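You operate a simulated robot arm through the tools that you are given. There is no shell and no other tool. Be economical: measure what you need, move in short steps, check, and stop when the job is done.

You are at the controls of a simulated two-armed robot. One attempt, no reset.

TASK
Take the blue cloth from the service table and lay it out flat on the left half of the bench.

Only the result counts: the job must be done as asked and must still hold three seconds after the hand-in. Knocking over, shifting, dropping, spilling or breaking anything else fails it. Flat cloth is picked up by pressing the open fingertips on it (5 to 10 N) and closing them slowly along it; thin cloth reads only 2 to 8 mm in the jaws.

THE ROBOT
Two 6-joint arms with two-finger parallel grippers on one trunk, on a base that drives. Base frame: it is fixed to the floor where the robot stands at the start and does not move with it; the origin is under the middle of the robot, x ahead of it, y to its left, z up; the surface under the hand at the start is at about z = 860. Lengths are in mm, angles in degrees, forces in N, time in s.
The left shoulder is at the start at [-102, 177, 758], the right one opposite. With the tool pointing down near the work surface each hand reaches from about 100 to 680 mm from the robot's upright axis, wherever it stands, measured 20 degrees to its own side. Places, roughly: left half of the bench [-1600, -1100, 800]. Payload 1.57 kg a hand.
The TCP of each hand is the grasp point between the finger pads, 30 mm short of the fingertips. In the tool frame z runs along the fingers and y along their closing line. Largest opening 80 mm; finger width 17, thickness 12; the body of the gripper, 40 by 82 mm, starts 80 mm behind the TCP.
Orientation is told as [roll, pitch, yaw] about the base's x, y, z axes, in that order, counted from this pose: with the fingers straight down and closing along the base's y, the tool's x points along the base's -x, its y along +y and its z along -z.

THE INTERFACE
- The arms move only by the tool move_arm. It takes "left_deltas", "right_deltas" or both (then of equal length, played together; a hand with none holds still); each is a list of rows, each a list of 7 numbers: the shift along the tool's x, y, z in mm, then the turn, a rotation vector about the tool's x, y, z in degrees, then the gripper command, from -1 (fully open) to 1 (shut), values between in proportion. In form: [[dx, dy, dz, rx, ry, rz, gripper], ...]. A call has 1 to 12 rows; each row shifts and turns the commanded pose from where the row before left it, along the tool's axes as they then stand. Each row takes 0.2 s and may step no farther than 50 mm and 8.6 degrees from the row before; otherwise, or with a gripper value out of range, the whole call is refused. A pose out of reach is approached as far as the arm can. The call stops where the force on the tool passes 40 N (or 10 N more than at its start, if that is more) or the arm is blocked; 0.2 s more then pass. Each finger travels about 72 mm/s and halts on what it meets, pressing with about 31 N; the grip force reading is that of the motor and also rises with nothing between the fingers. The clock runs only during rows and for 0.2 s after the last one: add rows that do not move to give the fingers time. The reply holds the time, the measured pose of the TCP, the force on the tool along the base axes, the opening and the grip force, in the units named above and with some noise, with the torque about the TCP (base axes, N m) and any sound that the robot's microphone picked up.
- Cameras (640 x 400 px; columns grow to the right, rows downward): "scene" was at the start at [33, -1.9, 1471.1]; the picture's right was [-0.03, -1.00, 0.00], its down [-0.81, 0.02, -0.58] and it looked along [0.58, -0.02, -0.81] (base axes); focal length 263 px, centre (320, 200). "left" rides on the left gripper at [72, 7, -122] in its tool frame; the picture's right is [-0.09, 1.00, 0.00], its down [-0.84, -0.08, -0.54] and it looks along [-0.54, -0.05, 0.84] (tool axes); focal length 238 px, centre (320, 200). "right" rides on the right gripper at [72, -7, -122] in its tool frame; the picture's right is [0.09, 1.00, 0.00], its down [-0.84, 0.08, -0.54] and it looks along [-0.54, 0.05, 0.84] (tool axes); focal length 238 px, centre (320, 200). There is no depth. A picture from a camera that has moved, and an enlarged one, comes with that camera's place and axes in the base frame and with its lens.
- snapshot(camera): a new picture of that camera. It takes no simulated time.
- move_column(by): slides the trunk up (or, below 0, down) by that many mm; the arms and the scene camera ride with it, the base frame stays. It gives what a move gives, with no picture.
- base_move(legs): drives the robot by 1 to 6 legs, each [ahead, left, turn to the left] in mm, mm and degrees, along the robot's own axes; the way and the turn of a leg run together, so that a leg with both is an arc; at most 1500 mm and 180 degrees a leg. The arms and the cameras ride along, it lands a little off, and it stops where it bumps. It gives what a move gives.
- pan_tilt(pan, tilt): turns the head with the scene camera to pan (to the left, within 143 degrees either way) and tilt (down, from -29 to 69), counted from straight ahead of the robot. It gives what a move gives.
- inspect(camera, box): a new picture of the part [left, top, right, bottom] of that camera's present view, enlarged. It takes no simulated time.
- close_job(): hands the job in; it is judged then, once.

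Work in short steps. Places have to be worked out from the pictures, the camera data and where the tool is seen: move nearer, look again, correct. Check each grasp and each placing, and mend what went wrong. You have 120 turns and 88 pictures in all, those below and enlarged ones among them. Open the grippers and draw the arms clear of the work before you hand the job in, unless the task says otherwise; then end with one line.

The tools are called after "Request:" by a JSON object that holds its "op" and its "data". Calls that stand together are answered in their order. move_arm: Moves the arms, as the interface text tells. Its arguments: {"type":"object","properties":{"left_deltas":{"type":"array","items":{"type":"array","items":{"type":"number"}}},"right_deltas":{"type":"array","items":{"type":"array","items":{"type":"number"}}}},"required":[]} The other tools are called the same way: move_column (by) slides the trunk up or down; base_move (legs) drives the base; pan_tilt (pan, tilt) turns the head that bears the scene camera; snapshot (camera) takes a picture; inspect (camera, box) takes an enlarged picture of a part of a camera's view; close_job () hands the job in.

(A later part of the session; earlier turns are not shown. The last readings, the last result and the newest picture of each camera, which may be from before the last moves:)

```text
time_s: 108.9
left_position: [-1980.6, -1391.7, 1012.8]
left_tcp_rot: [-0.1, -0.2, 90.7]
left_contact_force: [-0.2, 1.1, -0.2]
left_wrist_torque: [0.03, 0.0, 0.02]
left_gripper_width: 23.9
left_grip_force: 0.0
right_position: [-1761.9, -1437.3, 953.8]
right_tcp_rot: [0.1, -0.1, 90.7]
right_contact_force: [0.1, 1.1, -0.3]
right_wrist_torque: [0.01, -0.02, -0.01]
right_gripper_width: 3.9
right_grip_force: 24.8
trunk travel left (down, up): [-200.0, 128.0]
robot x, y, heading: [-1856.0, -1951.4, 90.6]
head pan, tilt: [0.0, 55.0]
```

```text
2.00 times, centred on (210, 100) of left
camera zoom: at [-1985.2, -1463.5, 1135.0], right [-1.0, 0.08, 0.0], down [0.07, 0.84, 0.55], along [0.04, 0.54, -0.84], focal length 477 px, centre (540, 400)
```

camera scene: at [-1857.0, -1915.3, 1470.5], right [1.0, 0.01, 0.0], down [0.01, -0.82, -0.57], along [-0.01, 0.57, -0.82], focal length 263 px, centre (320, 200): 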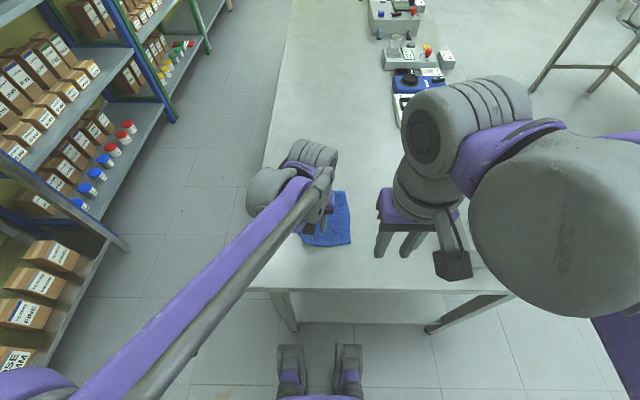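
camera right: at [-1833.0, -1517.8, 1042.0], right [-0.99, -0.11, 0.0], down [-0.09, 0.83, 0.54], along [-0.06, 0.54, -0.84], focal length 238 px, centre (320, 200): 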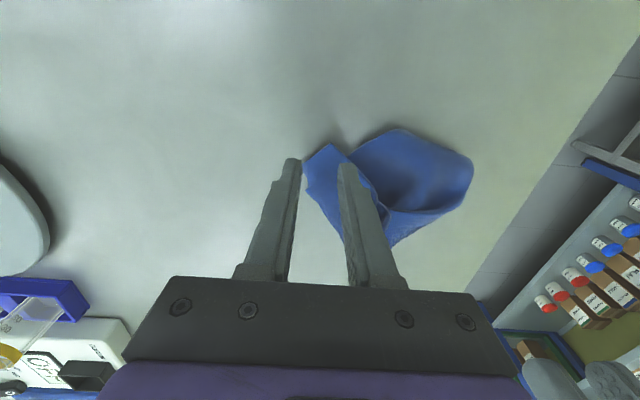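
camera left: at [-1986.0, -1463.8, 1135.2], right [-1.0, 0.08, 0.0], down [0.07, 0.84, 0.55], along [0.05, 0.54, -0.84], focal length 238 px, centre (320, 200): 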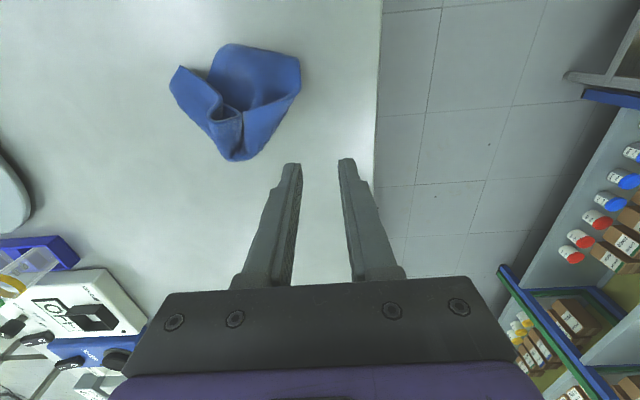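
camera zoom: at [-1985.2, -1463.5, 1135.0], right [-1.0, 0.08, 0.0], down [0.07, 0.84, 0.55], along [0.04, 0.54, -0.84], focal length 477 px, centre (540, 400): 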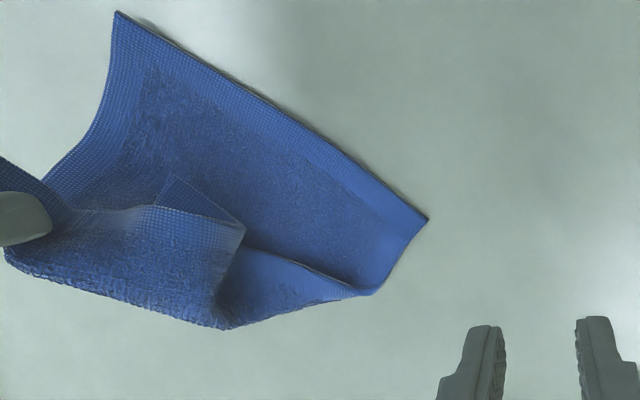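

Very good: only one corner (B) remains flipped on top at ≈(−1798,−1442); the far edge C–D lies flat from (−1800,−1507) to (−1919,−1405). I pull A forward/right to open it further, then I can grab B with the left hand.

Request:
{"op": "move_arm", "data": {"right_deltas": [[-20, -5, 0, 0, 0, 0, 1], [-20, -5, 0, 0, 0, 0, 1], [-20, -5, 0, 0, 0, 0, 1], [-20, -5, 5, 0, 0, 0, 1], [-15, -5, 10, 0, 0, 0, 1], [0, 0, 0, 0, 0, 0, 1]]}}

Request:
{"op": "inspect", "data": {"camera": "scene", "box": [250, 110, 400, 230]}}

Request:
{"op": "inspect", "data": {"camera": "left", "box": [80, 0, 340, 200]}}

```text
time_s: 110.3
left_position: [-1979.7, -1390.9, 1013.4]
left_tcp_rot: [-0.2, -0.3, 90.7]
left_contact_force: [-0.2, -0.1, 1.3]
left_wrist_torque: [0.01, -0.01, 0.01]
left_gripper_width: 23.9
left_grip_force: 0.0
right_position: [-1740.1, -1341.9, 940.8]
right_tcp_rot: [0.1, -0.2, 90.8]
right_contact_force: [0.1, -0.4, -0.8]
right_wrist_torque: [0.01, 0.01, 0.01]
right_gripper_width: 3.7
right_grip_force: 25.2
trunk travel left (down, up): [-200.0, 128.0]
robot x, y, heading: [-1853.6, -1948.5, 90.6]
head pan, tilt: [0.0, 55.0]
```

```text
3.33 times, centred on (325, 170) of scene
camera zoom: at [-1856.8, -1915.4, 1470.5], right [1.0, 0.01, 0.0], down [0.01, -0.82, -0.57], along [-0.01, 0.57, -0.82], focal length 877 px, centre (303, 300)
```

zoom: 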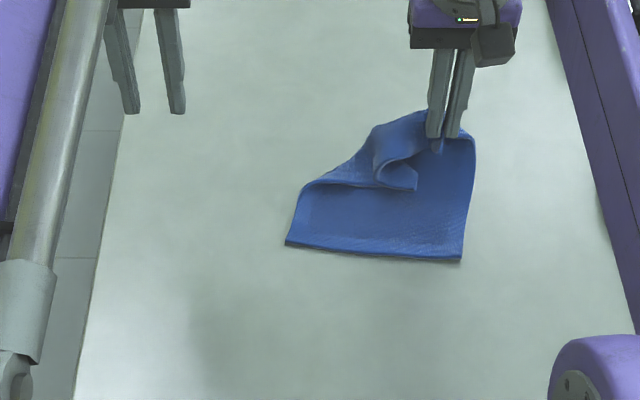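

```text
2.00 times, centred on (210, 100) of left
camera zoom: at [-1985.2, -1463.9, 1135.2], right [-1.0, 0.08, 0.0], down [0.07, 0.84, 0.55], along [0.04, 0.54, -0.84], focal length 477 px, centre (540, 400)
```

zoom: 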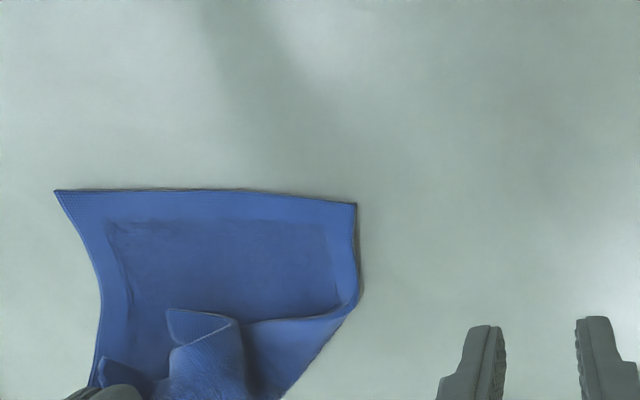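

The far edge now lies straight near the robot; B's corner is rolled on top at ≈(−1768,−1372). I lay A down further right/forward, release it, and clear the right hand so the left can take B.

Request:
{"op": "move_arm", "data": {"right_deltas": [[-10, -10, 10, 0, 0, 0, 1], [-10, -10, 15, 0, 0, 0, 1], [-8, -10, 15, 0, 0, 0, 1], [-5, -5, 12, 0, 0, 0, 1], [0, 0, 0, 0, 0, 0, 0.8], [0, 0, 0, 0, 0, 0, 0.5], [0, 0, 0, 0, 0, 0, 0.3], [0, 0, -10, 0, 0, 0, 0.3], [0, 0, -35, 0, 0, 0, 0.3], [0, 0, -45, 0, 0, 0, 0.3], [40, 0, -25, 0, 0, 0, 0.3], [45, 0, 0, 0, 0, 0, 0.3]]}}

Request:
{"op": "move_arm", "data": {"right_deltas": [[45, 0, -15, 0, 0, 0, 0.3], [45, 0, -15, 0, 0, 0, 0.3], [45, 0, 0, 0, 0, 0, 0.3], [45, 0, 0, 0, 0, 0, 0.3], [45, 0, 0, 0, 0, 0, 0.3]]}}

Request:
{"op": "inspect", "data": {"camera": "scene", "box": [260, 100, 400, 212]}}

```text
time_s: 112.9
left_position: [-1980.0, -1391.9, 1013.8]
left_tcp_rot: [-0.1, -0.3, 90.6]
left_contact_force: [-0.3, -0.8, -0.6]
left_wrist_torque: [0.01, -0.02, 0.01]
left_gripper_width: 24.0
left_grip_force: 0.0
right_position: [-1705.1, -1402.3, 967.4]
right_tcp_rot: [0.1, -0.2, 90.8]
right_contact_force: [-0.5, -0.1, 0.1]
right_wrist_torque: [-0.01, 0.01, 0.03]
right_gripper_width: 27.9
right_grip_force: 0.0
right hand out of reach, approached as far as the arm can: row 9, 10
trunk travel left (down, up): [-200.0, 128.0]
robot x, y, heading: [-1856.8, -1942.1, 90.7]
head pan, tilt: [0.0, 55.0]
```

```text
time_s: 114.1
left_position: [-1980.7, -1393.9, 1013.5]
left_tcp_rot: [0.0, -0.3, 90.6]
left_contact_force: [-0.1, -0.4, -0.6]
left_wrist_torque: [0.0, 0.02, -0.02]
left_gripper_width: 23.8
left_grip_force: 0.1
right_position: [-1703.9, -1627.0, 994.0]
right_tcp_rot: [0.1, -0.3, 90.8]
right_contact_force: [0.5, -0.4, 0.5]
right_wrist_torque: [0.03, -0.01, 0.02]
right_gripper_width: 28.0
right_grip_force: 0.0
trunk travel left (down, up): [-200.0, 128.0]
robot x, y, heading: [-1856.6, -1948.6, 90.8]
head pan, tilt: [0.0, 55.0]
```

```text
3.57 times, centred on (330, 156) of scene
camera zoom: at [-1856.7, -1916.9, 1470.5], right [1.0, 0.01, 0.0], down [0.01, -0.82, -0.57], along [-0.01, 0.57, -0.82], focal length 940 px, centre (284, 357)
```

zoom: 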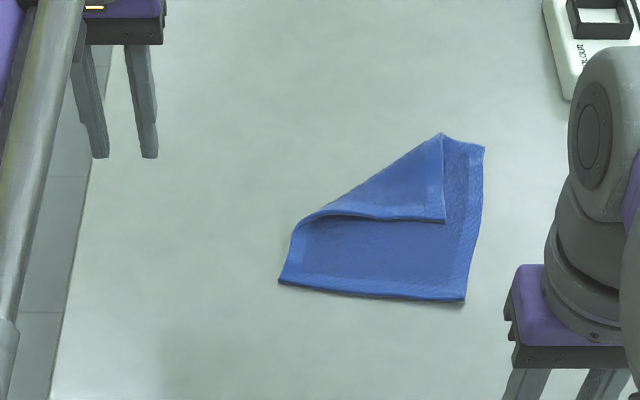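

Excellent: now just one diagonal fold with B on top. The unfolded place of B would be out of reach (y≈−1220), so first I pull the cloth back toward the robot by its near edge: right hand over corner C (−1716,−1429), left over D (−1869,−1407).

Request:
{"op": "move_arm", "data": {"left_deltas": [[0, -35, 0, 0, 0, 0, 0.4], [0, -35, 0, 0, 0, 0, 0.4], [0, -35, 0, 0, 0, 0, 0.4], [3, -25, 10, 0, 0, 0, 0.4], [0, 0, 30, 0, 0, 0, 0.4], [0, 0, 30, 0, 0, 0, 0.4], [0, 0, 27, 0, 0, 0, 0.4], [0, 0, 0, 0, 0, 0, 0.4]], "right_deltas": [[-40, 6, 0, 0, 0, 0, 0.4], [-40, 6, 0, 0, 0, 0, 0.4], [-40, 5, 0, 0, 0, 0, 0.4], [-40, 5, 0, 0, 0, 0, 0.4], [-40, 5, 10, 0, 0, 0, 0.4], [-12, 0, 30, 0, 0, 0, 0.4], [0, 0, 38, 0, 0, 0, 0.4], [0, 0, 0, 0, 0, 0, 0.4]]}}

Request:
{"op": "snapshot", "data": {"camera": "right"}}

Request:
{"op": "snapshot", "data": {"camera": "left"}}

```text
time_s: 115.9
left_position: [-1850.5, -1393.8, 917.9]
left_tcp_rot: [-0.2, -0.2, 90.7]
left_contact_force: [1.0, -0.7, 0.3]
left_wrist_torque: [-0.01, -0.01, -0.01]
left_gripper_width: 24.2
left_grip_force: 0.0
right_position: [-1732.5, -1412.4, 916.3]
right_tcp_rot: [0.0, -0.3, 90.8]
right_contact_force: [-0.7, 0.7, 0.3]
right_wrist_torque: [0.03, -0.03, 0.02]
right_gripper_width: 24.1
right_grip_force: 0.0
trunk travel left (down, up): [-200.0, 128.0]
robot x, y, heading: [-1856.2, -1948.9, 90.7]
head pan, tilt: [0.0, 55.0]
```

```text
21 pictures are left
camera right: at [-1724.2, -1483.5, 1036.8], right [-0.99, -0.11, 0.0], down [-0.09, 0.83, 0.54], along [-0.06, 0.54, -0.84], focal length 238 px, centre (320, 200)
```

right: 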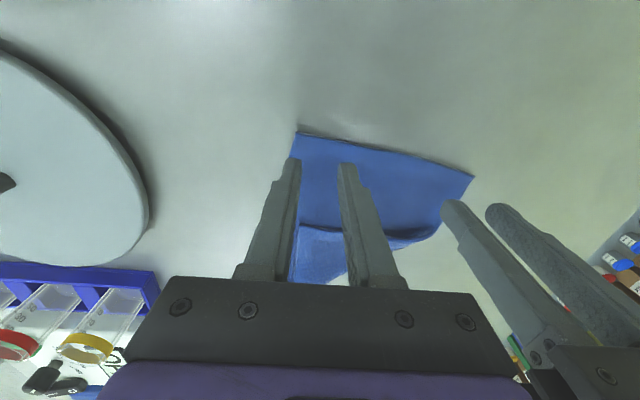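

```text
20 pictures are left
camera left: at [-1855.4, -1466.2, 1039.9], right [-1.0, 0.08, 0.0], down [0.07, 0.84, 0.55], along [0.04, 0.54, -0.84], focal length 238 px, centre (320, 200)
```

left: 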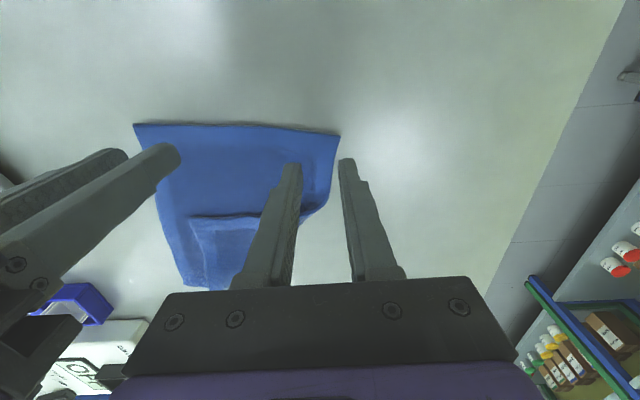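

Both align; left shifts 8 mm right, right 4 mm left, and both descend to contact.

Request:
{"op": "move_arm", "data": {"left_deltas": [[0, -8, 10, 0, 0, 0, 0.4], [0, 0, 14, 0, 0, 0, 0.4], [0, 0, 7, 0, 0, 0, 0.4], [0, 0, 3, 0, 0, 0, 0.4], [0, 0, 0, 0, 0, 0, 0.4]], "right_deltas": [[0, 4, 10, 0, 0, 0, 0.4], [0, 0, 13, 0, 0, 0, 0.4], [0, 0, 7, 0, 0, 0, 0.4], [0, 0, 3, 0, 0, 0, 0.4], [0, 0, 0, 0, 0, 0, 0.4]]}}

```text
time_s: 117.1
left_position: [-1841.7, -1393.4, 884.2]
left_tcp_rot: [-0.1, -0.3, 90.7]
left_contact_force: [1.7, 1.9, 6.4]
left_wrist_torque: [0.02, -0.04, -0.02]
left_gripper_width: 23.7
left_grip_force: 0.0
right_position: [-1735.8, -1412.9, 885.5]
right_tcp_rot: [0.0, -0.2, 90.8]
right_contact_force: [0.6, 1.1, 0.8]
right_wrist_torque: [-0.01, -0.03, -0.01]
right_gripper_width: 24.1
right_grip_force: 0.0
trunk travel left (down, up): [-200.0, 128.0]
robot x, y, heading: [-1854.2, -1948.1, 90.7]
head pan, tilt: [0.0, 55.0]
```

Light contact. I press a little more and first try simply dragging the cloth back with open fingertips (no pinch, so no new folds).

Request:
{"op": "move_arm", "data": {"left_deltas": [[0, 0, 1.2, 0, 0, 0, 0.4], [4, 0, 0, 0, 0, 0, 0.4], [8, 0, 0, 0, 0, 0, 0.4], [8, 0, 0, 0, 0, 0, 0.4], [10, 0, 0, 0, 0, 0, 0.4], [10, 0, 0, 0, 0, 0, 0.4]], "right_deltas": [[0, 0, 2.2, 0, 0, 0, 0.4], [4, 0, 0, 0, 0, 0, 0.4], [8, 0, 0, 0, 0, 0, 0.4], [8, 0, 0, 0, 0, 0, 0.4], [10, 0, 0, 0, 0, 0, 0.4], [10, 0, 0, 0, 0, 0, 0.4]]}}

Request:
{"op": "snapshot", "data": {"camera": "left"}}

```text
time_s: 118.5
left_position: [-1841.7, -1434.7, 881.5]
left_tcp_rot: [-0.1, -0.4, 90.7]
left_contact_force: [-0.5, 6.1, 31.4]
left_wrist_torque: [0.14, -0.04, 0.02]
left_gripper_width: 23.8
left_grip_force: 0.1
right_position: [-1735.3, -1454.0, 883.5]
right_tcp_rot: [0.2, -0.3, 90.9]
right_contact_force: [0.0, 1.8, 7.5]
right_wrist_torque: [0.02, 0.03, -0.01]
right_gripper_width: 24.1
right_grip_force: 0.1
trunk travel left (down, up): [-200.0, 128.0]
robot x, y, heading: [-1853.4, -1945.6, 90.5]
head pan, tilt: [0.0, 55.0]
```

```text
19 pictures are left
camera left: at [-1846.7, -1507.0, 1004.1], right [-1.0, 0.08, 0.0], down [0.07, 0.83, 0.55], along [0.04, 0.55, -0.84], focal length 238 px, centre (320, 200)
```

left: 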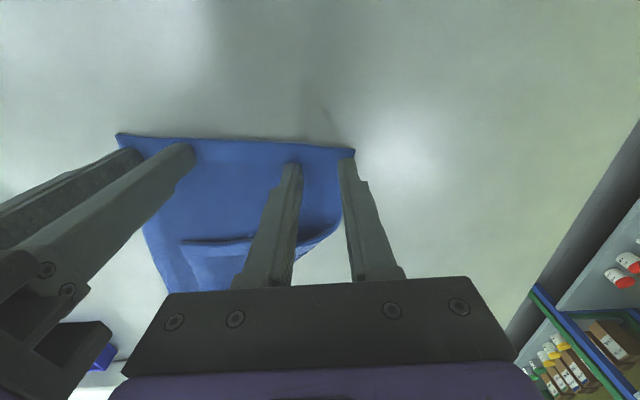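

Press-dragging works perfectly: C and D moved 40 mm with the fingers. I continue another 100 mm, easing the left press.

Request:
{"op": "move_arm", "data": {"left_deltas": [[5, 0, -0.8, 0, 0, 0, 0.4], [10, 0, 0, 0, 0, 0, 0.4], [10, 0, 0, 0, 0, 0, 0.4], [10, 0, 0, 0, 0, 0, 0.4], [10, 0, 0, 0, 0, 0, 0.4], [10, 0, 0, 0, 0, 0, 0.4], [10, 0, 0, 0, 0, 0, 0.4], [10, 0, 0, 0, 0, 0, 0.4], [10, 0, 0, 0, 0, 0, 0.4], [10, 0, 0, 0, 0, 0, 0.4], [5, 0, 0, 0, 0, 0, 0.4]], "right_deltas": [[5, 0, 0.3, 0, 0, 0, 0.4], [10, 0, 0, 0, 0, 0, 0.4], [10, 0, 0, 0, 0, 0, 0.4], [10, 0, 0, 0, 0, 0, 0.4], [10, 0, 0, 0, 0, 0, 0.4], [10, 0, 0, 0, 0, 0, 0.4], [10, 0, 0, 0, 0, 0, 0.4], [10, 0, 0, 0, 0, 0, 0.4], [10, 0, 0, 0, 0, 0, 0.4], [10, 0, 0, 0, 0, 0, 0.4], [5, 0, 0, 0, 0, 0, 0.4]]}}

Request:
{"op": "move_arm", "data": {"left_deltas": [[0, 0, -15, 0, 0, 0, 0.4], [0, 0, -40, 0, 0, 0, 0.4], [0, 25, -40, 0, 0, 0, 0.4], [0, 45, 0, 0, 0, 0, 0.4], [0, 45, 0, 0, 0, 0, 0.4]], "right_deltas": [[0, 0, -15, 0, 0, 0, 0.4], [0, 0, -40, 0, 0, 0, 0.4], [45, 0, -20, 0, 0, 0, 0.4], [45, 0, -20, 0, 0, 0, 0.4], [20, 0, -20, 0, 0, 0, 0.4]]}}

Request:
{"op": "inspect", "data": {"camera": "scene", "box": [260, 130, 400, 242]}}

```text
time_s: 119.5
left_position: [-1842.3, -1468.2, 882.9]
left_tcp_rot: [-0.1, -0.3, 90.7]
left_contact_force: [-1.5, -2.5, 10.3]
left_wrist_torque: [-0.1, -0.03, -0.01]
left_gripper_width: 23.6
left_grip_force: 0.0
right_position: [-1734.9, -1487.3, 882.1]
right_tcp_rot: [0.1, -0.3, 90.7]
right_contact_force: [-0.2, 0.5, 21.3]
right_wrist_torque: [0.02, 0.05, 0.01]
right_gripper_width: 23.9
right_grip_force: 0.0
trunk travel left (down, up): [-200.0, 128.0]
robot x, y, heading: [-1858.2, -1946.4, 90.8]
head pan, tilt: [0.0, 55.0]
stopped in row 5 (right hand): the force on the tool passed its limit at 41 N (the readings are from after the stop); the commanded pose is now the measured one
```

```text
time_s: 120.7
left_position: [-1958.4, -1468.4, 976.1]
left_tcp_rot: [-0.1, -0.3, 90.7]
left_contact_force: [0.9, 0.2, -0.5]
left_wrist_torque: [0.01, -0.01, 0.0]
left_gripper_width: 23.9
left_grip_force: 0.1
right_position: [-1732.7, -1595.2, 996.0]
right_tcp_rot: [0.2, -0.1, 90.8]
right_contact_force: [0.3, 0.1, 0.4]
right_wrist_torque: [0.04, -0.04, -0.01]
right_gripper_width: 24.1
right_grip_force: 0.1
trunk travel left (down, up): [-200.0, 128.0]
robot x, y, heading: [-1856.7, -1950.4, 90.4]
head pan, tilt: [0.0, 55.0]
```

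```text
3.57 times, centred on (330, 186) of scene
camera zoom: at [-1857.5, -1915.7, 1470.5], right [1.0, 0.01, 0.0], down [0.01, -0.82, -0.57], along [-0.01, 0.57, -0.82], focal length 940 px, centre (284, 250)
```

zoom: 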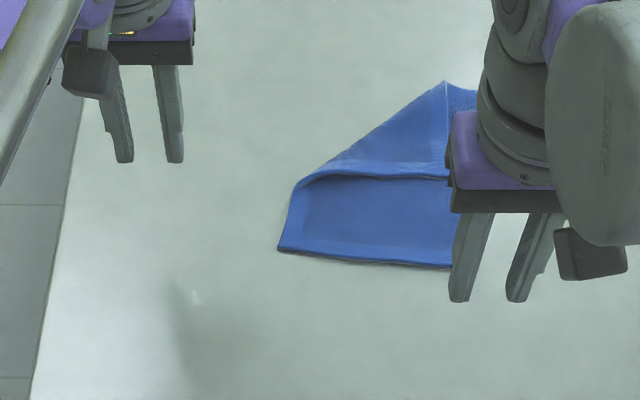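

The cloth moved back 75 mm, which is enough for reach. Now I take corner B (≈(−1724,−1419)) with the right hand; first move above it.

Request:
{"op": "move_arm", "data": {"right_deltas": [[-45, 0, 0, 0, 0, 0, 0.4], [-45, 0, 0, 0, 0, 0, 0.4], [-45, 0, 20, 0, 0, 0, 0.4], [-40, 0, 30, 0, 0, 0, 0.4], [-8, 0, 30, 0, 0, 0, 0.4], [0, 0, 0, 0, 0, 0, 0.4]]}}

Request:
{"op": "snapshot", "data": {"camera": "right"}}

```text
time_s: 122.1
left_position: [-1958.8, -1467.4, 976.4]
left_tcp_rot: [-0.1, -0.2, 90.7]
left_contact_force: [1.1, -0.9, 0.6]
left_wrist_torque: [0.02, 0.01, 0.01]
left_gripper_width: 23.7
left_grip_force: 0.1
right_position: [-1734.3, -1414.7, 916.5]
right_tcp_rot: [0.1, -0.1, 90.9]
right_contact_force: [-0.2, -0.3, 0.0]
right_wrist_torque: [-0.02, 0.02, 0.01]
right_gripper_width: 24.2
right_grip_force: 0.1
trunk travel left (down, up): [-200.0, 128.0]
robot x, y, heading: [-1856.3, -1949.7, 90.6]
head pan, tilt: [0.0, 55.0]
```

```text
17 pictures are left
camera right: at [-1727.2, -1484.3, 1035.9], right [-0.99, -0.11, 0.0], down [-0.09, 0.83, 0.55], along [-0.06, 0.54, -0.84], focal length 238 px, centre (320, 200)
```

right: 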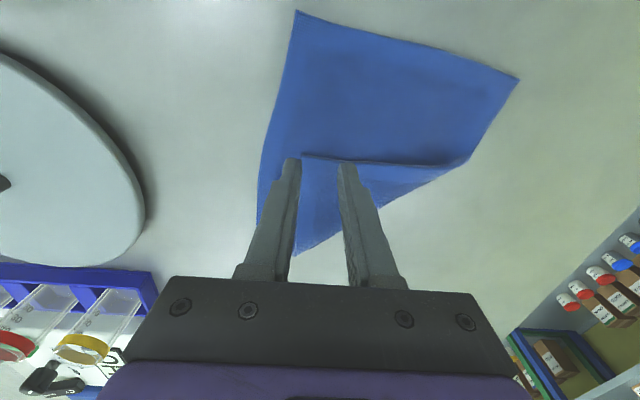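

B's tip is at pixel (302,155); the flap lies ahead of the fingers. I shift 18 mm forward and 5 mm left, and descend to light contact.

Request:
{"op": "move_arm", "data": {"right_deltas": [[-18, 5, 10, 0, 0, 0, 0.4], [0, 0, 12, 0, 0, 0, 0.4], [0, 0, 6, 0, 0, 0, 0.4], [0, 0, 2, 0, 0, 0, 0.4], [0, 0, 0, 0, 0, 0, 0.4]]}}

```text
time_s: 123.3
left_position: [-1957.1, -1467.5, 976.2]
left_tcp_rot: [-0.1, -0.2, 90.7]
left_contact_force: [-1.0, 0.0, 0.3]
left_wrist_torque: [0.02, 0.03, 0.02]
left_gripper_width: 24.1
left_grip_force: 0.0
right_position: [-1741.2, -1393.7, 887.0]
right_tcp_rot: [0.0, -0.1, 90.8]
right_contact_force: [0.3, 0.4, 3.8]
right_wrist_torque: [-0.01, -0.01, -0.01]
right_gripper_width: 24.0
right_grip_force: 0.1
trunk travel left (down, up): [-200.0, 128.0]
robot x, y, heading: [-1857.1, -1945.2, 90.7]
head pan, tilt: [0.0, 55.0]
```

3.8 N; 0.5 mm more, then close slowly.

Request:
{"op": "move_arm", "data": {"right_deltas": [[0, 0, 0.5, 0, 0, 0, 0.4], [0, 0, 0, 0, 0, 0, 0.46], [0, 0, 0, 0, 0, 0, 0.52], [0, 0, 0, 0, 0, 0, 0.58], [0, 0, 0, 0, 0, 0, 0.64], [0, 0, 0, 0, 0, 0, 0.7], [0, 0, 0, 0, 0, 0, 0.76], [0, 0, 0, 0, 0, 0, 0.82], [0, 0, 0, 0, 0, 0, 0.88], [0, 0, 0, 0, 0, 0, 0.94], [0, 0, 0, 0, 0, 0, 1], [0, 0, 0, 0, 0, 0, 1]]}}

Request:
{"op": "inspect", "data": {"camera": "right", "box": [230, 60, 490, 280]}}

```text
time_s: 125.9
left_position: [-1958.6, -1468.0, 976.6]
left_tcp_rot: [-0.2, -0.3, 90.7]
left_contact_force: [0.0, 0.2, -0.7]
left_wrist_torque: [-0.04, 0.01, -0.02]
left_gripper_width: 23.9
left_grip_force: 0.0
right_position: [-1739.2, -1393.0, 885.7]
right_tcp_rot: [0.0, -0.2, 90.9]
right_contact_force: [-0.5, 0.0, 5.6]
right_wrist_torque: [0.01, 0.04, -0.01]
right_gripper_width: 3.6
right_grip_force: 24.7
trunk travel left (down, up): [-200.0, 128.0]
robot x, y, heading: [-1858.3, -1946.3, 90.7]
head pan, tilt: [0.0, 55.0]
```

```text
1.82 times, centred on (360, 170) of right
camera zoom: at [-1732.7, -1464.6, 1006.9], right [-0.99, -0.11, 0.0], down [-0.09, 0.83, 0.55], along [-0.06, 0.54, -0.84], focal length 433 px, centre (247, 254)
```

zoom: 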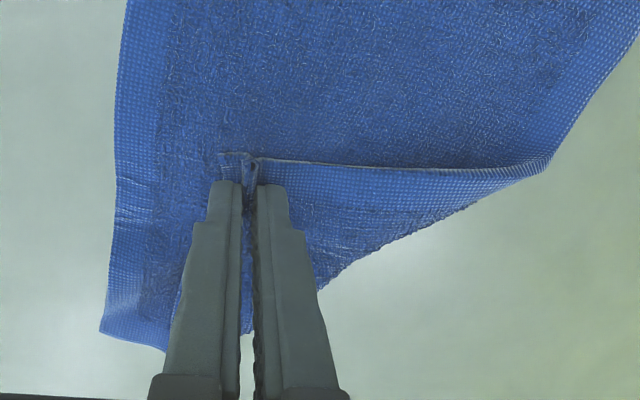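

Only the flap is held (3.6 mm). I lift it and carry it over the fold line to the left-forward, overshoot slightly, then lower while coming back so the tip isn't tucked under.

Request:
{"op": "move_arm", "data": {"right_deltas": [[0, 0, -20, 0, 0, 0, 1], [-5, 5, -25, 0, 0, 0, 1], [-15, 15, -20, 0, 0, 0, 1], [-15, 15, -5, 0, 0, 0, 1], [-15, 15, 0, 0, 0, 0, 1], [-15, 15, 5, 0, 0, 0, 1], [-15, 15, 10, 0, 0, 0, 1], [-10, 12, 12, 0, 0, 0, 1], [0, 0, 8, 0, 0, 0, 1], [0, 0, 0, 0, 0, 0, 1]]}}

Request:
{"op": "inspect", "data": {"camera": "scene", "box": [260, 110, 400, 222]}}

```text
time_s: 128.1
left_position: [-1958.5, -1467.0, 975.9]
left_tcp_rot: [-0.2, -0.1, 90.7]
left_contact_force: [0.4, -0.4, -0.6]
left_wrist_torque: [-0.02, 0.01, 0.03]
left_gripper_width: 23.9
left_grip_force: 0.1
right_position: [-1823.8, -1328.3, 920.1]
right_tcp_rot: [0.2, -0.2, 90.8]
right_contact_force: [0.5, 0.4, -0.2]
right_wrist_torque: [-0.02, -0.01, -0.02]
right_gripper_width: 3.7
right_grip_force: 24.5
right hand out of reach, approached as far as the arm can: row 7, 8
trunk travel left (down, up): [-200.0, 128.0]
robot x, y, heading: [-1854.9, -1950.8, 90.5]
head pan, tilt: [0.0, 55.0]
```

```text
3.57 times, centred on (330, 166) of scene
camera zoom: at [-1856.7, -1915.0, 1470.5], right [1.0, 0.01, 0.0], down [0.01, -0.82, -0.57], along [-0.01, 0.57, -0.82], focal length 940 px, centre (284, 321)
```

zoom: 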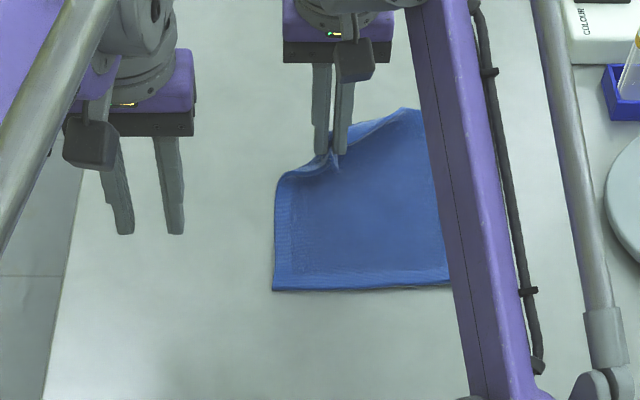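

Nearly open; the right hand is at its reach limit. Instead of moving B further, I'll press the cloth body with the left fingertips at ≈(−1832,−1462) and drag it back while the right holds B.

Request:
{"op": "move_arm", "data": {"left_deltas": [[0, -42, 0, 0, 0, 0, 0.4], [0, -42, 10, 0, 0, 0, 0.4], [0, -42, 20, 0, 0, 0, 0.4], [0, 0, 30, 0, 0, 0, 0.4], [0, 0, 25, 0, 0, 0, 0.4], [0, 0, 5, 0, 0, 0, 0.4], [0, 0, 2.5, 0, 0, 0, 0.4], [0, 0, 0, 0, 0, 0, 0.4]]}}

```text
time_s: 129.9
left_position: [-1840.7, -1465.8, 883.7]
left_tcp_rot: [0.1, -0.2, 91.8]
left_contact_force: [-0.2, 0.9, -0.1]
left_wrist_torque: [-0.03, 0.0, 0.01]
left_gripper_width: 24.0
left_grip_force: 0.0
right_position: [-1796.9, -1323.8, 919.3]
right_tcp_rot: [-0.3, -0.3, 88.5]
right_contact_force: [0.4, 0.6, -0.5]
right_wrist_torque: [-0.01, -0.01, 0.05]
right_gripper_width: 3.7
right_grip_force: 24.8
trunk travel left (down, up): [-200.0, 128.0]
robot x, y, heading: [-1855.7, -1949.2, 91.0]
head pan, tilt: [0.0, 55.0]
```

The right hand got nudged (left arm touching it), so I retreat the left hand up and left at once and re-check.

Request:
{"op": "move_arm", "data": {"left_deltas": [[0, 10, -10, 0, 0, 0, 0.4], [0, 30, -20, 0, 0, 0, 0.4], [0, 40, -25, 0, 0, 0, 0.4], [0, 45, 0, 0, 0, 0, 0.4], [0, 0, 0, 0, 0, 0, 0.4]]}}

Request:
{"op": "inspect", "data": {"camera": "scene", "box": [260, 110, 400, 222]}}

```text
time_s: 131.1
left_position: [-1953.8, -1469.3, 938.6]
left_tcp_rot: [-0.1, -0.1, 90.5]
left_contact_force: [-0.8, -0.4, 0.2]
left_wrist_torque: [-0.01, 0.0, -0.03]
left_gripper_width: 24.4
left_grip_force: 0.0
right_position: [-1823.1, -1328.8, 919.3]
right_tcp_rot: [0.1, -0.1, 90.8]
right_contact_force: [0.3, 0.2, 0.0]
right_wrist_torque: [-0.02, -0.03, 0.02]
right_gripper_width: 3.8
right_grip_force: 24.5
trunk travel left (down, up): [-200.0, 128.0]
robot x, y, heading: [-1859.7, -1949.6, 90.6]
head pan, tilt: [0.0, 55.0]
```

```text
3.57 times, centred on (330, 166) of scene
camera zoom: at [-1856.1, -1915.1, 1470.5], right [1.0, 0.01, 0.0], down [0.01, -0.82, -0.57], along [-0.01, 0.57, -0.82], focal length 940 px, centre (284, 321)
```

zoom: 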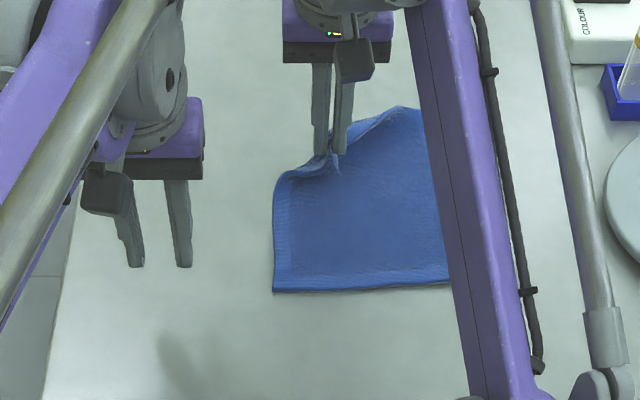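

Right hand is back. I lower it 16 mm (which extends its reach), then open so the springy corner flops outward as corner A did, and lift away.

Request:
{"op": "move_arm", "data": {"right_deltas": [[0, 0, 8, 0, 0, 0, 1], [0, 0, 8, 0, 0, 0, 1], [0, 0, 0, 0, 0, 0, 1], [0, 0, 0, 0, 0, 0, 0.3], [0, 0, 0, 0, 0, 0, 0.3], [0, 0, 0, 0, 0, 0, 0.3], [10, 0, -25, 0, 0, 0, 0.3], [35, 0, -30, 0, 0, 0, 0.3], [40, -20, -20, 0, 0, 0, 0.3], [40, -25, 0, 0, 0, 0, 0.3], [40, -25, 0, 0, 0, 0, 0.3]]}}

Request:
{"op": "move_arm", "data": {"right_deltas": [[45, 0, 0, 0, 0, 0, 0.3], [45, 0, 0, 0, 0, 0, 0.3], [45, 0, 0, 0, 0, 0, 0.3]]}}

Request:
{"op": "inspect", "data": {"camera": "scene", "box": [260, 110, 400, 222]}}

```text
time_s: 133.5
left_position: [-1955.1, -1468.9, 938.9]
left_tcp_rot: [-0.1, -0.2, 90.7]
left_contact_force: [-0.2, -0.3, -0.6]
left_wrist_torque: [-0.01, -0.01, 0.02]
left_gripper_width: 24.1
left_grip_force: 0.0
right_position: [-1769.9, -1394.2, 995.4]
right_tcp_rot: [0.1, -0.1, 90.8]
right_contact_force: [0.0, 0.0, 0.0]
right_wrist_torque: [0.0, 0.01, 0.0]
right_gripper_width: 28.0
right_grip_force: 0.0
right hand out of reach, approached as far as the arm can: row 9, 10, 11
trunk travel left (down, up): [-200.0, 128.0]
robot x, y, heading: [-1857.5, -1946.6, 90.7]
head pan, tilt: [0.0, 55.0]
```

```text
time_s: 134.3
left_position: [-1954.1, -1468.0, 938.5]
left_tcp_rot: [0.0, -0.2, 90.8]
left_contact_force: [-0.5, 0.2, 0.5]
left_wrist_torque: [0.03, 0.0, 0.0]
left_gripper_width: 24.2
left_grip_force: 0.1
right_position: [-1784.6, -1401.2, 1017.2]
right_tcp_rot: [-0.1, -0.2, 90.8]
right_contact_force: [0.4, 0.3, 0.2]
right_wrist_torque: [0.02, 0.03, 0.04]
right_gripper_width: 28.1
right_grip_force: 0.1
right hand out of reach, approached as far as the arm can: row 1, 2, 3
trunk travel left (down, up): [-200.0, 128.0]
robot x, y, heading: [-1853.9, -1946.7, 90.7]
head pan, tilt: [0.0, 55.0]
```

```text
3.57 times, centred on (330, 166) of scene
camera zoom: at [-1857.1, -1915.4, 1470.5], right [1.0, 0.01, 0.0], down [0.01, -0.82, -0.57], along [-0.01, 0.57, -0.82], focal length 940 px, centre (284, 321)
```

zoom: 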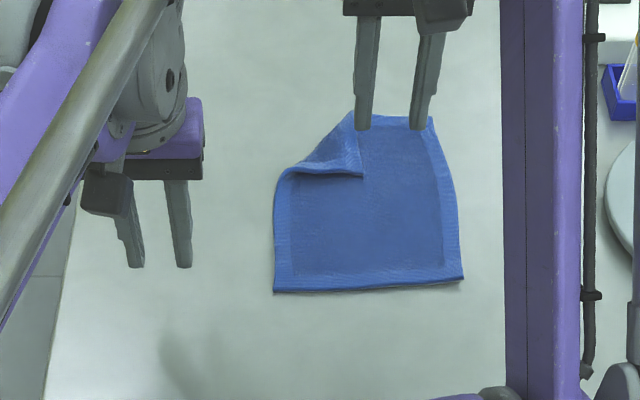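

Only a smaller flap of B remains on top (tip at pixel (362,177)). The right arm lags its command oddly, so I let it settle with null rows.

Request:
{"op": "move_arm", "data": {"right_deltas": [[0, 0, 0, 0, 0, 0, 0.3], [0, 0, 0, 0, 0, 0, 0.3], [0, 0, 0, 0, 0, 0, 0.3], [0, 0, 0, 0, 0, 0, 0.3]]}}

```text
time_s: 135.3
left_position: [-1954.8, -1469.0, 937.6]
left_tcp_rot: [-0.1, -0.2, 90.7]
left_contact_force: [-0.5, -0.6, -0.3]
left_wrist_torque: [0.03, -0.01, 0.0]
left_gripper_width: 23.8
left_grip_force: 0.0
right_position: [-1784.2, -1400.5, 1017.5]
right_tcp_rot: [0.1, 0.0, 90.8]
right_contact_force: [-0.1, -0.3, -0.2]
right_wrist_torque: [-0.01, 0.01, -0.01]
right_gripper_width: 28.0
right_grip_force: 0.1
trunk travel left (down, up): [-200.0, 128.0]
robot x, y, heading: [-1854.8, -1946.5, 90.7]
head pan, tilt: [0.0, 55.0]
```

It holds; the command seems reset to the measured pose. I try a different direction: right and slightly down.

Request:
{"op": "move_arm", "data": {"right_deltas": [[0, -15, 10, 0, 0, 0, 0.3], [0, -15, 10, 0, 0, 0, 0.3], [0, -15, 10, 0, 0, 0, 0.3], [0, -15, 0, 0, 0, 0, 0.3]]}}

```text
time_s: 136.3
left_position: [-1954.5, -1468.8, 938.0]
left_tcp_rot: [-0.1, -0.2, 90.7]
left_contact_force: [-0.2, -0.4, -0.8]
left_wrist_torque: [0.01, 0.03, -0.04]
left_gripper_width: 23.9
left_grip_force: 0.0
right_position: [-1725.7, -1386.0, 988.9]
right_tcp_rot: [0.1, -0.1, 90.8]
right_contact_force: [-0.3, -0.1, -0.2]
right_wrist_torque: [-0.02, -0.01, 0.0]
right_gripper_width: 28.0
right_grip_force: 0.1
right hand out of reach, approached as far as the arm can: row 1, 2, 3
trunk travel left (down, up): [-200.0, 128.0]
robot x, y, heading: [-1855.4, -1947.9, 91.2]
head pan, tilt: [0.0, 55.0]
```

It came free at (−1726,−1386). Now back.

Request:
{"op": "move_arm", "data": {"right_deltas": [[20, -5, 0, 0, 0, 0, 0.3], [30, 0, 0, 0, 0, 0, 0.3], [40, 0, 0, 0, 0, 0, 0.3], [40, 0, 0, 0, 0, 0, 0.3], [40, 0, 0, 0, 0, 0, 0.3], [30, 0, 0, 0, 0, 0, 0.3]]}}

```text
time_s: 137.7
left_position: [-1955.9, -1469.0, 938.8]
left_tcp_rot: [-0.1, -0.2, 90.7]
left_contact_force: [0.2, 0.2, -0.6]
left_wrist_torque: [0.01, 0.02, 0.02]
left_gripper_width: 24.0
left_grip_force: 0.0
right_position: [-1727.9, -1393.3, 1017.5]
right_tcp_rot: [0.0, -0.1, 90.7]
right_contact_force: [0.0, -0.3, -0.4]
right_wrist_torque: [0.01, 0.0, 0.0]
right_gripper_width: 28.1
right_grip_force: 0.1
right hand out of reach, approached as far as the arm can: row 1, 2, 3, 4, 5, 6
trunk travel left (down, up): [-200.0, 128.0]
robot x, y, heading: [-1857.3, -1948.2, 90.8]
head pan, tilt: [0.0, 55.0]
```

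The right arm seems caught in a different elbow configuration. I take a full scene picture.

Request:
{"op": "snapshot", "data": {"camera": "scene"}}

```text
12 pictures are left
camera scene: at [-1857.0, -1915.4, 1470.5], right [1.0, 0.01, 0.0], down [0.01, -0.82, -0.57], along [-0.01, 0.57, -0.82], focal length 263 px, centre (320, 200)
```

scene: 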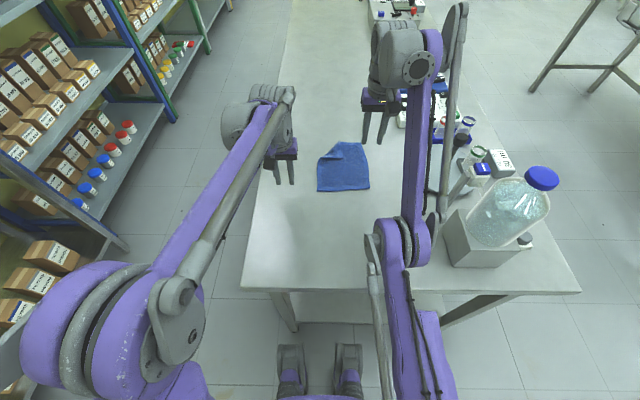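

The arm is fully stretched straight (shoulder to wrist), a singular pose. Moving straight down should bend the elbow again; I do that (tips stay ≥40 mm above the bench), then draw back.

Request:
{"op": "move_arm", "data": {"right_deltas": [[0, 0, 20, 0, 0, 0, 0.3], [0, 0, 25, 0, 0, 0, 0.3], [0, 0, 25, 0, 0, 0, 0.3], [0, 0, 15, 0, 0, 0, 0.3], [10, 0, 0, 0, 0, 0, 0.3], [20, 0, 0, 0, 0, 0, 0.3], [30, 0, 0, 0, 0, 0, 0.3]]}}

```text
time_s: 139.3
left_position: [-1954.7, -1468.3, 937.6]
left_tcp_rot: [-0.1, -0.3, 90.7]
left_contact_force: [-0.8, -0.5, 0.6]
left_wrist_torque: [-0.02, 0.03, -0.02]
left_gripper_width: 23.8
left_grip_force: 0.0
right_position: [-1730.5, -1382.2, 935.5]
right_tcp_rot: [0.0, -0.2, 90.8]
right_contact_force: [0.2, 0.5, 0.1]
right_wrist_torque: [-0.01, -0.01, 0.03]
right_gripper_width: 28.1
right_grip_force: 0.0
right hand out of reach, approached as far as the arm can: row 1, 2, 4, 5, 6, 7
trunk travel left (down, up): [-200.0, 128.0]
robot x, y, heading: [-1855.6, -1951.7, 90.6]
head pan, tilt: [0.0, 55.0]
```

It's bent the wrong way at its limit. I extend fully forward past reach, then press down-back from there so that the elbow folds the normal way.

Request:
{"op": "move_arm", "data": {"right_deltas": [[-40, 0, 0, 0, 0, 0, 0.3], [-40, 0, 0, 0, 0, 0, 0.3], [-40, 0, 0, 0, 0, 0, 0.3], [0, 0, 15, 0, 0, 0, 0.3], [40, 0, 5, 0, 0, 0, 0.3], [40, 0, 0, 0, 0, 0, 0.3], [40, 0, 0, 0, 0, 0, 0.3], [40, 0, 0, 0, 0, 0, 0.3]]}}

```text
time_s: 141.1
left_position: [-1954.1, -1469.5, 938.9]
left_tcp_rot: [-0.1, -0.2, 90.7]
left_contact_force: [0.3, -0.4, 0.1]
left_wrist_torque: [0.01, 0.01, 0.02]
left_gripper_width: 23.8
left_grip_force: 0.1
right_position: [-1731.4, -1383.2, 910.0]
right_tcp_rot: [0.2, -0.1, 90.8]
right_contact_force: [0.4, -0.3, 0.2]
right_wrist_torque: [-0.01, 0.0, 0.02]
right_gripper_width: 28.0
right_grip_force: 0.0
right hand out of reach, approached as far as the arm can: row 2, 3, 6, 7, 8
trunk travel left (down, up): [-200.0, 128.0]
robot x, y, heading: [-1857.9, -1948.1, 90.7]
head pan, tilt: [0.0, 55.0]
```

Still the inner limit of that branch. I try again with a larger downward sweep while over-stretched, then a longer retreat.

Request:
{"op": "move_arm", "data": {"right_deltas": [[-20, 0, -40, 0, 0, 0, 0.3], [-40, 0, -40, 0, 0, 0, 0.3], [-40, 0, 0, 0, 0, 0, 0.3], [-40, 0, 0, 0, 0, 0, 0.3], [0, 0, 25, 0, 0, 0, 0.3], [0, 0, 25, 0, 0, 0, 0.3], [0, 0, 25, 0, 0, 0, 0.3], [45, 0, 0, 0, 0, 0, 0.3], [45, 0, 0, 0, 0, 0, 0.3], [45, 0, 0, 0, 0, 0, 0.3], [45, 0, 0, 0, 0, 0, 0.3], [45, 0, 0, 0, 0, 0, 0.3]]}}

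```text
refused: row 2 steps farther than a row can; nothing moved
```

Row 2 was too long; corrected.

Request:
{"op": "move_arm", "data": {"right_deltas": [[-20, 0, -40, 0, 0, 0, 0.3], [-30, 0, -35, 0, 0, 0, 0.3], [-45, 0, 0, 0, 0, 0, 0.3], [-45, 0, 0, 0, 0, 0, 0.3], [0, 0, 25, 0, 0, 0, 0.3], [0, 0, 25, 0, 0, 0, 0.3], [0, 0, 20, 0, 0, 0, 0.3], [45, 0, 0, 0, 0, 0, 0.3], [45, 0, 0, 0, 0, 0, 0.3], [45, 0, 0, 0, 0, 0, 0.3], [45, 0, 0, 0, 0, 0, 0.3], [45, 0, 0, 0, 0, 0, 0.3]]}}

```text
time_s: 143.7
left_position: [-1955.2, -1468.1, 939.3]
left_tcp_rot: [-0.1, -0.1, 90.7]
left_contact_force: [0.7, 0.8, -0.5]
left_wrist_torque: [-0.01, 0.0, -0.03]
left_gripper_width: 23.8
left_grip_force: 0.1
right_position: [-1727.0, -1382.1, 909.4]
right_tcp_rot: [0.2, -0.1, 90.8]
right_contact_force: [0.1, 0.5, 0.2]
right_wrist_torque: [-0.01, -0.01, 0.0]
right_gripper_width: 28.1
right_grip_force: 0.1
right hand out of reach, approached as far as the arm can: row 2, 3, 4, 9, 10, 11, 12
trunk travel left (down, up): [-200.0, 128.0]
robot x, y, heading: [-1852.9, -1951.2, 90.9]
head pan, tilt: [0.0, 55.0]
```

The right arm stays in that branch; I don't need it further except to clear. I lift it to z≈1000 and move it 60 mm right, away from the cloth (the stand and bottle remain >80 mm away).

Request:
{"op": "move_arm", "data": {"right_deltas": [[-10, 0, -30, 0, 0, 0, 0.3], [0, -15, -30, 0, 0, 0, 0.3], [0, -15, -20, 0, 0, 0, 0.3], [0, -15, 0, 0, 0, 0, 0.3], [0, -15, 0, 0, 0, 0, 0.3], [0, 0, 0, 0, 0, 0, 0.3]]}}

```text
time_s: 145.1
left_position: [-1955.6, -1468.4, 938.5]
left_tcp_rot: [-0.1, -0.2, 90.8]
left_contact_force: [0.1, 0.0, -0.1]
left_wrist_torque: [0.05, -0.01, 0.01]
left_gripper_width: 24.1
left_grip_force: 0.1
right_position: [-1667.1, -1372.0, 981.6]
right_tcp_rot: [0.1, -0.1, 90.8]
right_contact_force: [0.8, -0.5, -0.2]
right_wrist_torque: [-0.02, -0.01, 0.01]
right_gripper_width: 28.1
right_grip_force: 0.0
trunk travel left (down, up): [-200.0, 128.0]
robot x, y, heading: [-1854.6, -1944.9, 90.7]
head pan, tilt: [0.0, 55.0]
```

Now the left hand presses the near-edge middle at ≈(−1800,−1428) to drag the cloth back.

Request:
{"op": "move_arm", "data": {"left_deltas": [[-10, -40, 0, 0, 0, 0, 0.4], [-14, -40, 0, 0, 0, 0, 0.4], [-14, -40, 0, 0, 0, 0, 0.4], [0, -35, 10, 0, 0, 0, 0.4], [0, 0, 20, 0, 0, 0, 0.4], [0, 0, 20, 0, 0, 0, 0.4], [0, 0, 5, 0, 0, 0, 0.4], [0, 0, 1, 0, 0, 0, 0.4], [0, 0, 0, 0, 0, 0, 0.4]]}}

```text
time_s: 147.1
left_position: [-1800.0, -1429.1, 883.4]
left_tcp_rot: [-0.1, -0.2, 90.7]
left_contact_force: [1.8, 2.5, 14.1]
left_wrist_torque: [0.06, -0.07, -0.02]
left_gripper_width: 23.9
left_grip_force: 0.2
right_position: [-1666.3, -1374.1, 981.9]
right_tcp_rot: [0.1, -0.3, 90.8]
right_contact_force: [0.5, 0.3, 0.7]
right_wrist_torque: [0.02, -0.02, 0.01]
right_gripper_width: 28.0
right_grip_force: 0.1
trunk travel left (down, up): [-200.0, 128.0]
robot x, y, heading: [-1852.7, -1946.9, 90.7]
head pan, tilt: [0.0, 55.0]
```

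14 N, right hand undisturbed. Drag back 90 mm slowly.

Request:
{"op": "move_arm", "data": {"left_deltas": [[4, 0, 0, 0, 0, 0, 0.4], [8, 0, 0, 0, 0, 0, 0.4], [9, 0, -0.2, 0, 0, 0, 0.4], [9, 0, 0, 0, 0, 0, 0.4], [9, 0, -0.2, 0, 0, 0, 0.4], [9, 0, 0, 0, 0, 0, 0.4], [9, 0, 0, 0, 0, 0, 0.4], [9, 0, 0, 0, 0, 0, 0.4], [9, 0, 0, 0, 0, 0, 0.4], [9, 0, 0, 0, 0, 0, 0.4], [6, 0, 0, 0, 0, 0, 0.4]]}}

Request:
{"op": "inspect", "data": {"camera": "scene", "box": [260, 120, 400, 232]}}

```text
time_s: 149.5
left_position: [-1799.5, -1521.0, 882.4]
left_tcp_rot: [-0.1, -0.1, 90.7]
left_contact_force: [0.6, 1.0, 7.7]
left_wrist_torque: [0.05, 0.01, -0.01]
left_gripper_width: 23.7
left_grip_force: 0.1
right_position: [-1667.1, -1372.6, 982.2]
right_tcp_rot: [0.1, -0.2, 90.8]
right_contact_force: [-0.3, -0.2, 0.2]
right_wrist_torque: [0.0, 0.01, 0.01]
right_gripper_width: 28.1
right_grip_force: 0.1
trunk travel left (down, up): [-200.0, 128.0]
robot x, y, heading: [-1855.2, -1950.3, 90.6]
head pan, tilt: [0.0, 55.0]
```

```text
3.57 times, centred on (330, 176) of scene
camera zoom: at [-1856.8, -1915.4, 1470.4], right [1.0, 0.01, 0.0], down [0.01, -0.82, -0.57], along [-0.01, 0.57, -0.82], focal length 940 px, centre (284, 286)
```

zoom: 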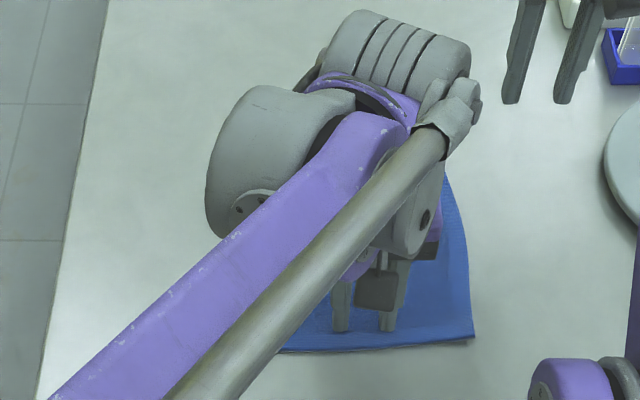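

The cloth came back 90 mm; B's tip should now be near (−1796,−1419). I raise the left hand and go above the flap.

Request:
{"op": "move_arm", "data": {"left_deltas": [[0, 0, -15, 0, 0, 0, 0.4], [0, 0, -20, 0, 0, 0, 0.4], [-40, 4, 0, 0, 0, 0, 0.4], [-40, 4, 0, 0, 0, 0, 0.4], [-37, 4, 0, 0, 0, 0, 0.4], [0, 0, 0, 0, 0, 0, 0.4]]}}

Request:
{"op": "snapshot", "data": {"camera": "left"}}

```text
time_s: 150.9
left_position: [-1812.7, -1402.2, 917.2]
left_tcp_rot: [-0.1, -0.1, 90.7]
left_contact_force: [0.4, -0.4, 0.2]
left_wrist_torque: [0.01, 0.0, 0.0]
left_gripper_width: 24.0
left_grip_force: 0.1
right_position: [-1667.0, -1373.5, 982.1]
right_tcp_rot: [0.1, -0.3, 90.8]
right_contact_force: [0.2, 0.2, -0.8]
right_wrist_torque: [0.01, -0.02, 0.03]
right_gripper_width: 28.1
right_grip_force: 0.1
trunk travel left (down, up): [-200.0, 128.0]
robot x, y, heading: [-1855.1, -1949.3, 90.9]
head pan, tilt: [0.0, 55.0]
```

```text
10 pictures are left
camera left: at [-1817.1, -1474.4, 1040.9], right [-1.0, 0.08, 0.0], down [0.07, 0.84, 0.55], along [0.04, 0.54, -0.84], focal length 238 px, centre (320, 200)
```

left: 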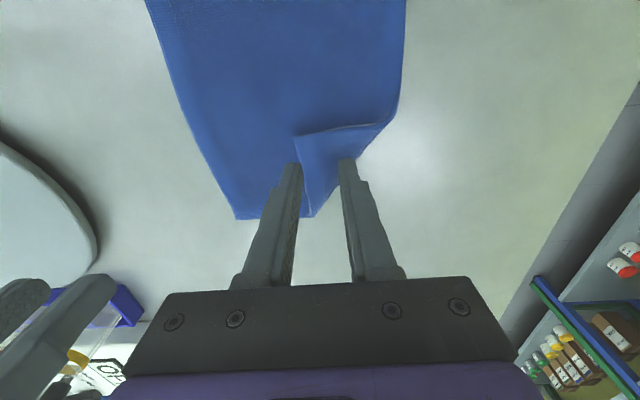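

B's tip is at pixel (295,135) and the fingers will land ~15 mm inside it. I shift 5 mm left and descend to light contact.

Request:
{"op": "move_arm", "data": {"left_deltas": [[0, 5, 10, 0, 0, 0, 0.4], [0, 0, 12, 0, 0, 0, 0.4], [0, 0, 6, 0, 0, 0, 0.4], [0, 0, 3, 0, 0, 0, 0.4], [0, 0, 0, 0, 0, 0, 0.4]]}}

```text
time_s: 152.1
left_position: [-1816.7, -1401.9, 888.6]
left_tcp_rot: [0.0, -0.2, 90.6]
left_contact_force: [-0.3, -0.2, 0.8]
left_wrist_torque: [0.01, -0.04, -0.01]
left_gripper_width: 23.9
left_grip_force: 0.1
right_position: [-1666.5, -1372.4, 982.3]
right_tcp_rot: [0.1, -0.2, 90.7]
right_contact_force: [0.3, 0.1, -0.6]
right_wrist_torque: [0.0, 0.0, 0.0]
right_gripper_width: 28.2
right_grip_force: 0.0
trunk travel left (down, up): [-200.0, 128.0]
robot x, y, heading: [-1859.1, -1951.1, 90.8]
head pan, tilt: [0.0, 55.0]
```

Request:
{"op": "move_arm", "data": {"left_deltas": [[0, 0, 1.5, 0, 0, 0, 0.4], [0, 0, 1, 0, 0, 0, 0.4], [0, 0, 0, 0, 0, 0, 0.4]]}}

```text
time_s: 152.9
left_position: [-1817.0, -1402.0, 887.4]
left_tcp_rot: [-0.1, -0.2, 90.7]
left_contact_force: [-0.4, -0.1, 6.7]
left_wrist_torque: [-0.02, -0.03, 0.0]
left_gripper_width: 24.2
left_grip_force: 0.0
right_position: [-1668.0, -1373.9, 981.6]
right_tcp_rot: [0.0, -0.3, 90.9]
right_contact_force: [0.1, -0.1, 0.0]
right_wrist_torque: [0.0, 0.03, 0.0]
right_gripper_width: 28.1
right_grip_force: 0.1
trunk travel left (down, up): [-200.0, 128.0]
robot x, y, heading: [-1853.3, -1946.8, 90.7]
head pan, tilt: [0.0, 55.0]
```

6.7 N is right for the top layer only; closing slowly.

Request:
{"op": "move_arm", "data": {"left_deltas": [[0, 0, 0.2, 0, 0, 0, 0.4], [0, 0, 0, 0, 0, 0, 0.46], [0, 0, 0, 0, 0, 0, 0.52], [0, 0, 0, 0, 0, 0, 0.58], [0, 0, 0, 0, 0, 0, 0.64], [0, 0, 0, 0, 0, 0, 0.7], [0, 0, 0, 0, 0, 0, 0.76], [0, 0, 0, 0, 0, 0, 0.82], [0, 0, 0, 0, 0, 0, 0.88], [0, 0, 0, 0, 0, 0, 0.94], [0, 0, 0, 0, 0, 0, 1], [0, 0, 0, 0, 0, 0, 1]]}}

```text
time_s: 155.5
left_position: [-1817.0, -1402.8, 885.8]
left_tcp_rot: [-0.1, -0.1, 90.6]
left_contact_force: [0.4, -0.3, 9.7]
left_wrist_torque: [-0.02, 0.04, -0.03]
left_gripper_width: 4.2
left_grip_force: 25.0
right_position: [-1667.2, -1373.9, 982.6]
right_tcp_rot: [0.2, -0.2, 90.7]
right_contact_force: [0.5, 0.3, 0.2]
right_wrist_torque: [0.01, 0.03, 0.01]
right_gripper_width: 27.9
right_grip_force: 0.0
trunk travel left (down, up): [-200.0, 128.0]
robot x, y, heading: [-1855.0, -1948.3, 90.8]
head pan, tilt: [0.0, 55.0]
```

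Held (4.2 mm). I lift and carry B over its fold to the left-forward (target ≈(−1882,−1348)), staying low to stay in reach.

Request:
{"op": "move_arm", "data": {"left_deltas": [[0, 0, -18, 0, 0, 0, 1], [-4, 4, -18, 0, 0, 0, 1], [-8, 9, -12, 0, 0, 0, 1], [-10, 12, 0, 0, 0, 0, 1], [-10, 12, 0, 0, 0, 0, 1], [-10, 12, 4, 0, 0, 0, 1], [-8, 10, 6, 0, 0, 0, 1], [-5, 6, 6, 0, 0, 0, 1], [0, 0, 0, 0, 0, 0, 1], [0, 0, 0, 0, 0, 0, 1]]}}

Request:
{"op": "inspect", "data": {"camera": "left", "box": [140, 0, 460, 260]}}

```text
time_s: 157.7
left_position: [-1883.7, -1346.6, 917.3]
left_tcp_rot: [0.0, -0.1, 90.7]
left_contact_force: [-0.7, -0.2, 0.1]
left_wrist_torque: [0.0, 0.04, 0.0]
left_gripper_width: 4.1
left_grip_force: 25.0
right_position: [-1667.8, -1373.4, 981.8]
right_tcp_rot: [0.1, -0.3, 90.8]
right_contact_force: [0.1, 0.2, -0.7]
right_wrist_torque: [-0.07, 0.0, 0.0]
right_gripper_width: 28.0
right_grip_force: 0.0
trunk travel left (down, up): [-200.0, 128.0]
robot x, y, heading: [-1857.2, -1952.2, 90.6]
head pan, tilt: [0.0, 55.0]
```

```text
1.54 times, centred on (300, 130) of left
camera zoom: at [-1888.6, -1419.7, 1039.2], right [-1.0, 0.08, 0.0], down [0.07, 0.84, 0.54], along [0.04, 0.54, -0.84], focal length 367 px, centre (351, 308)
```

zoom: 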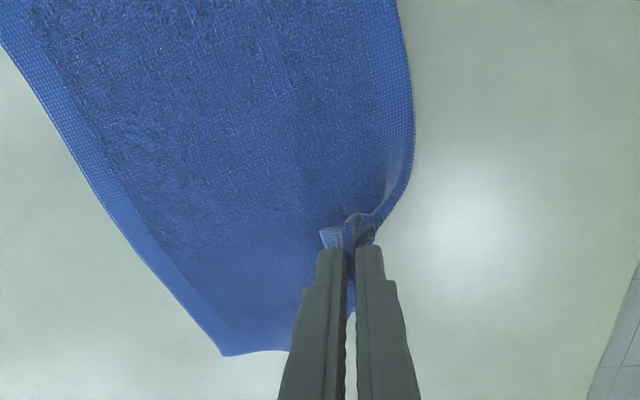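

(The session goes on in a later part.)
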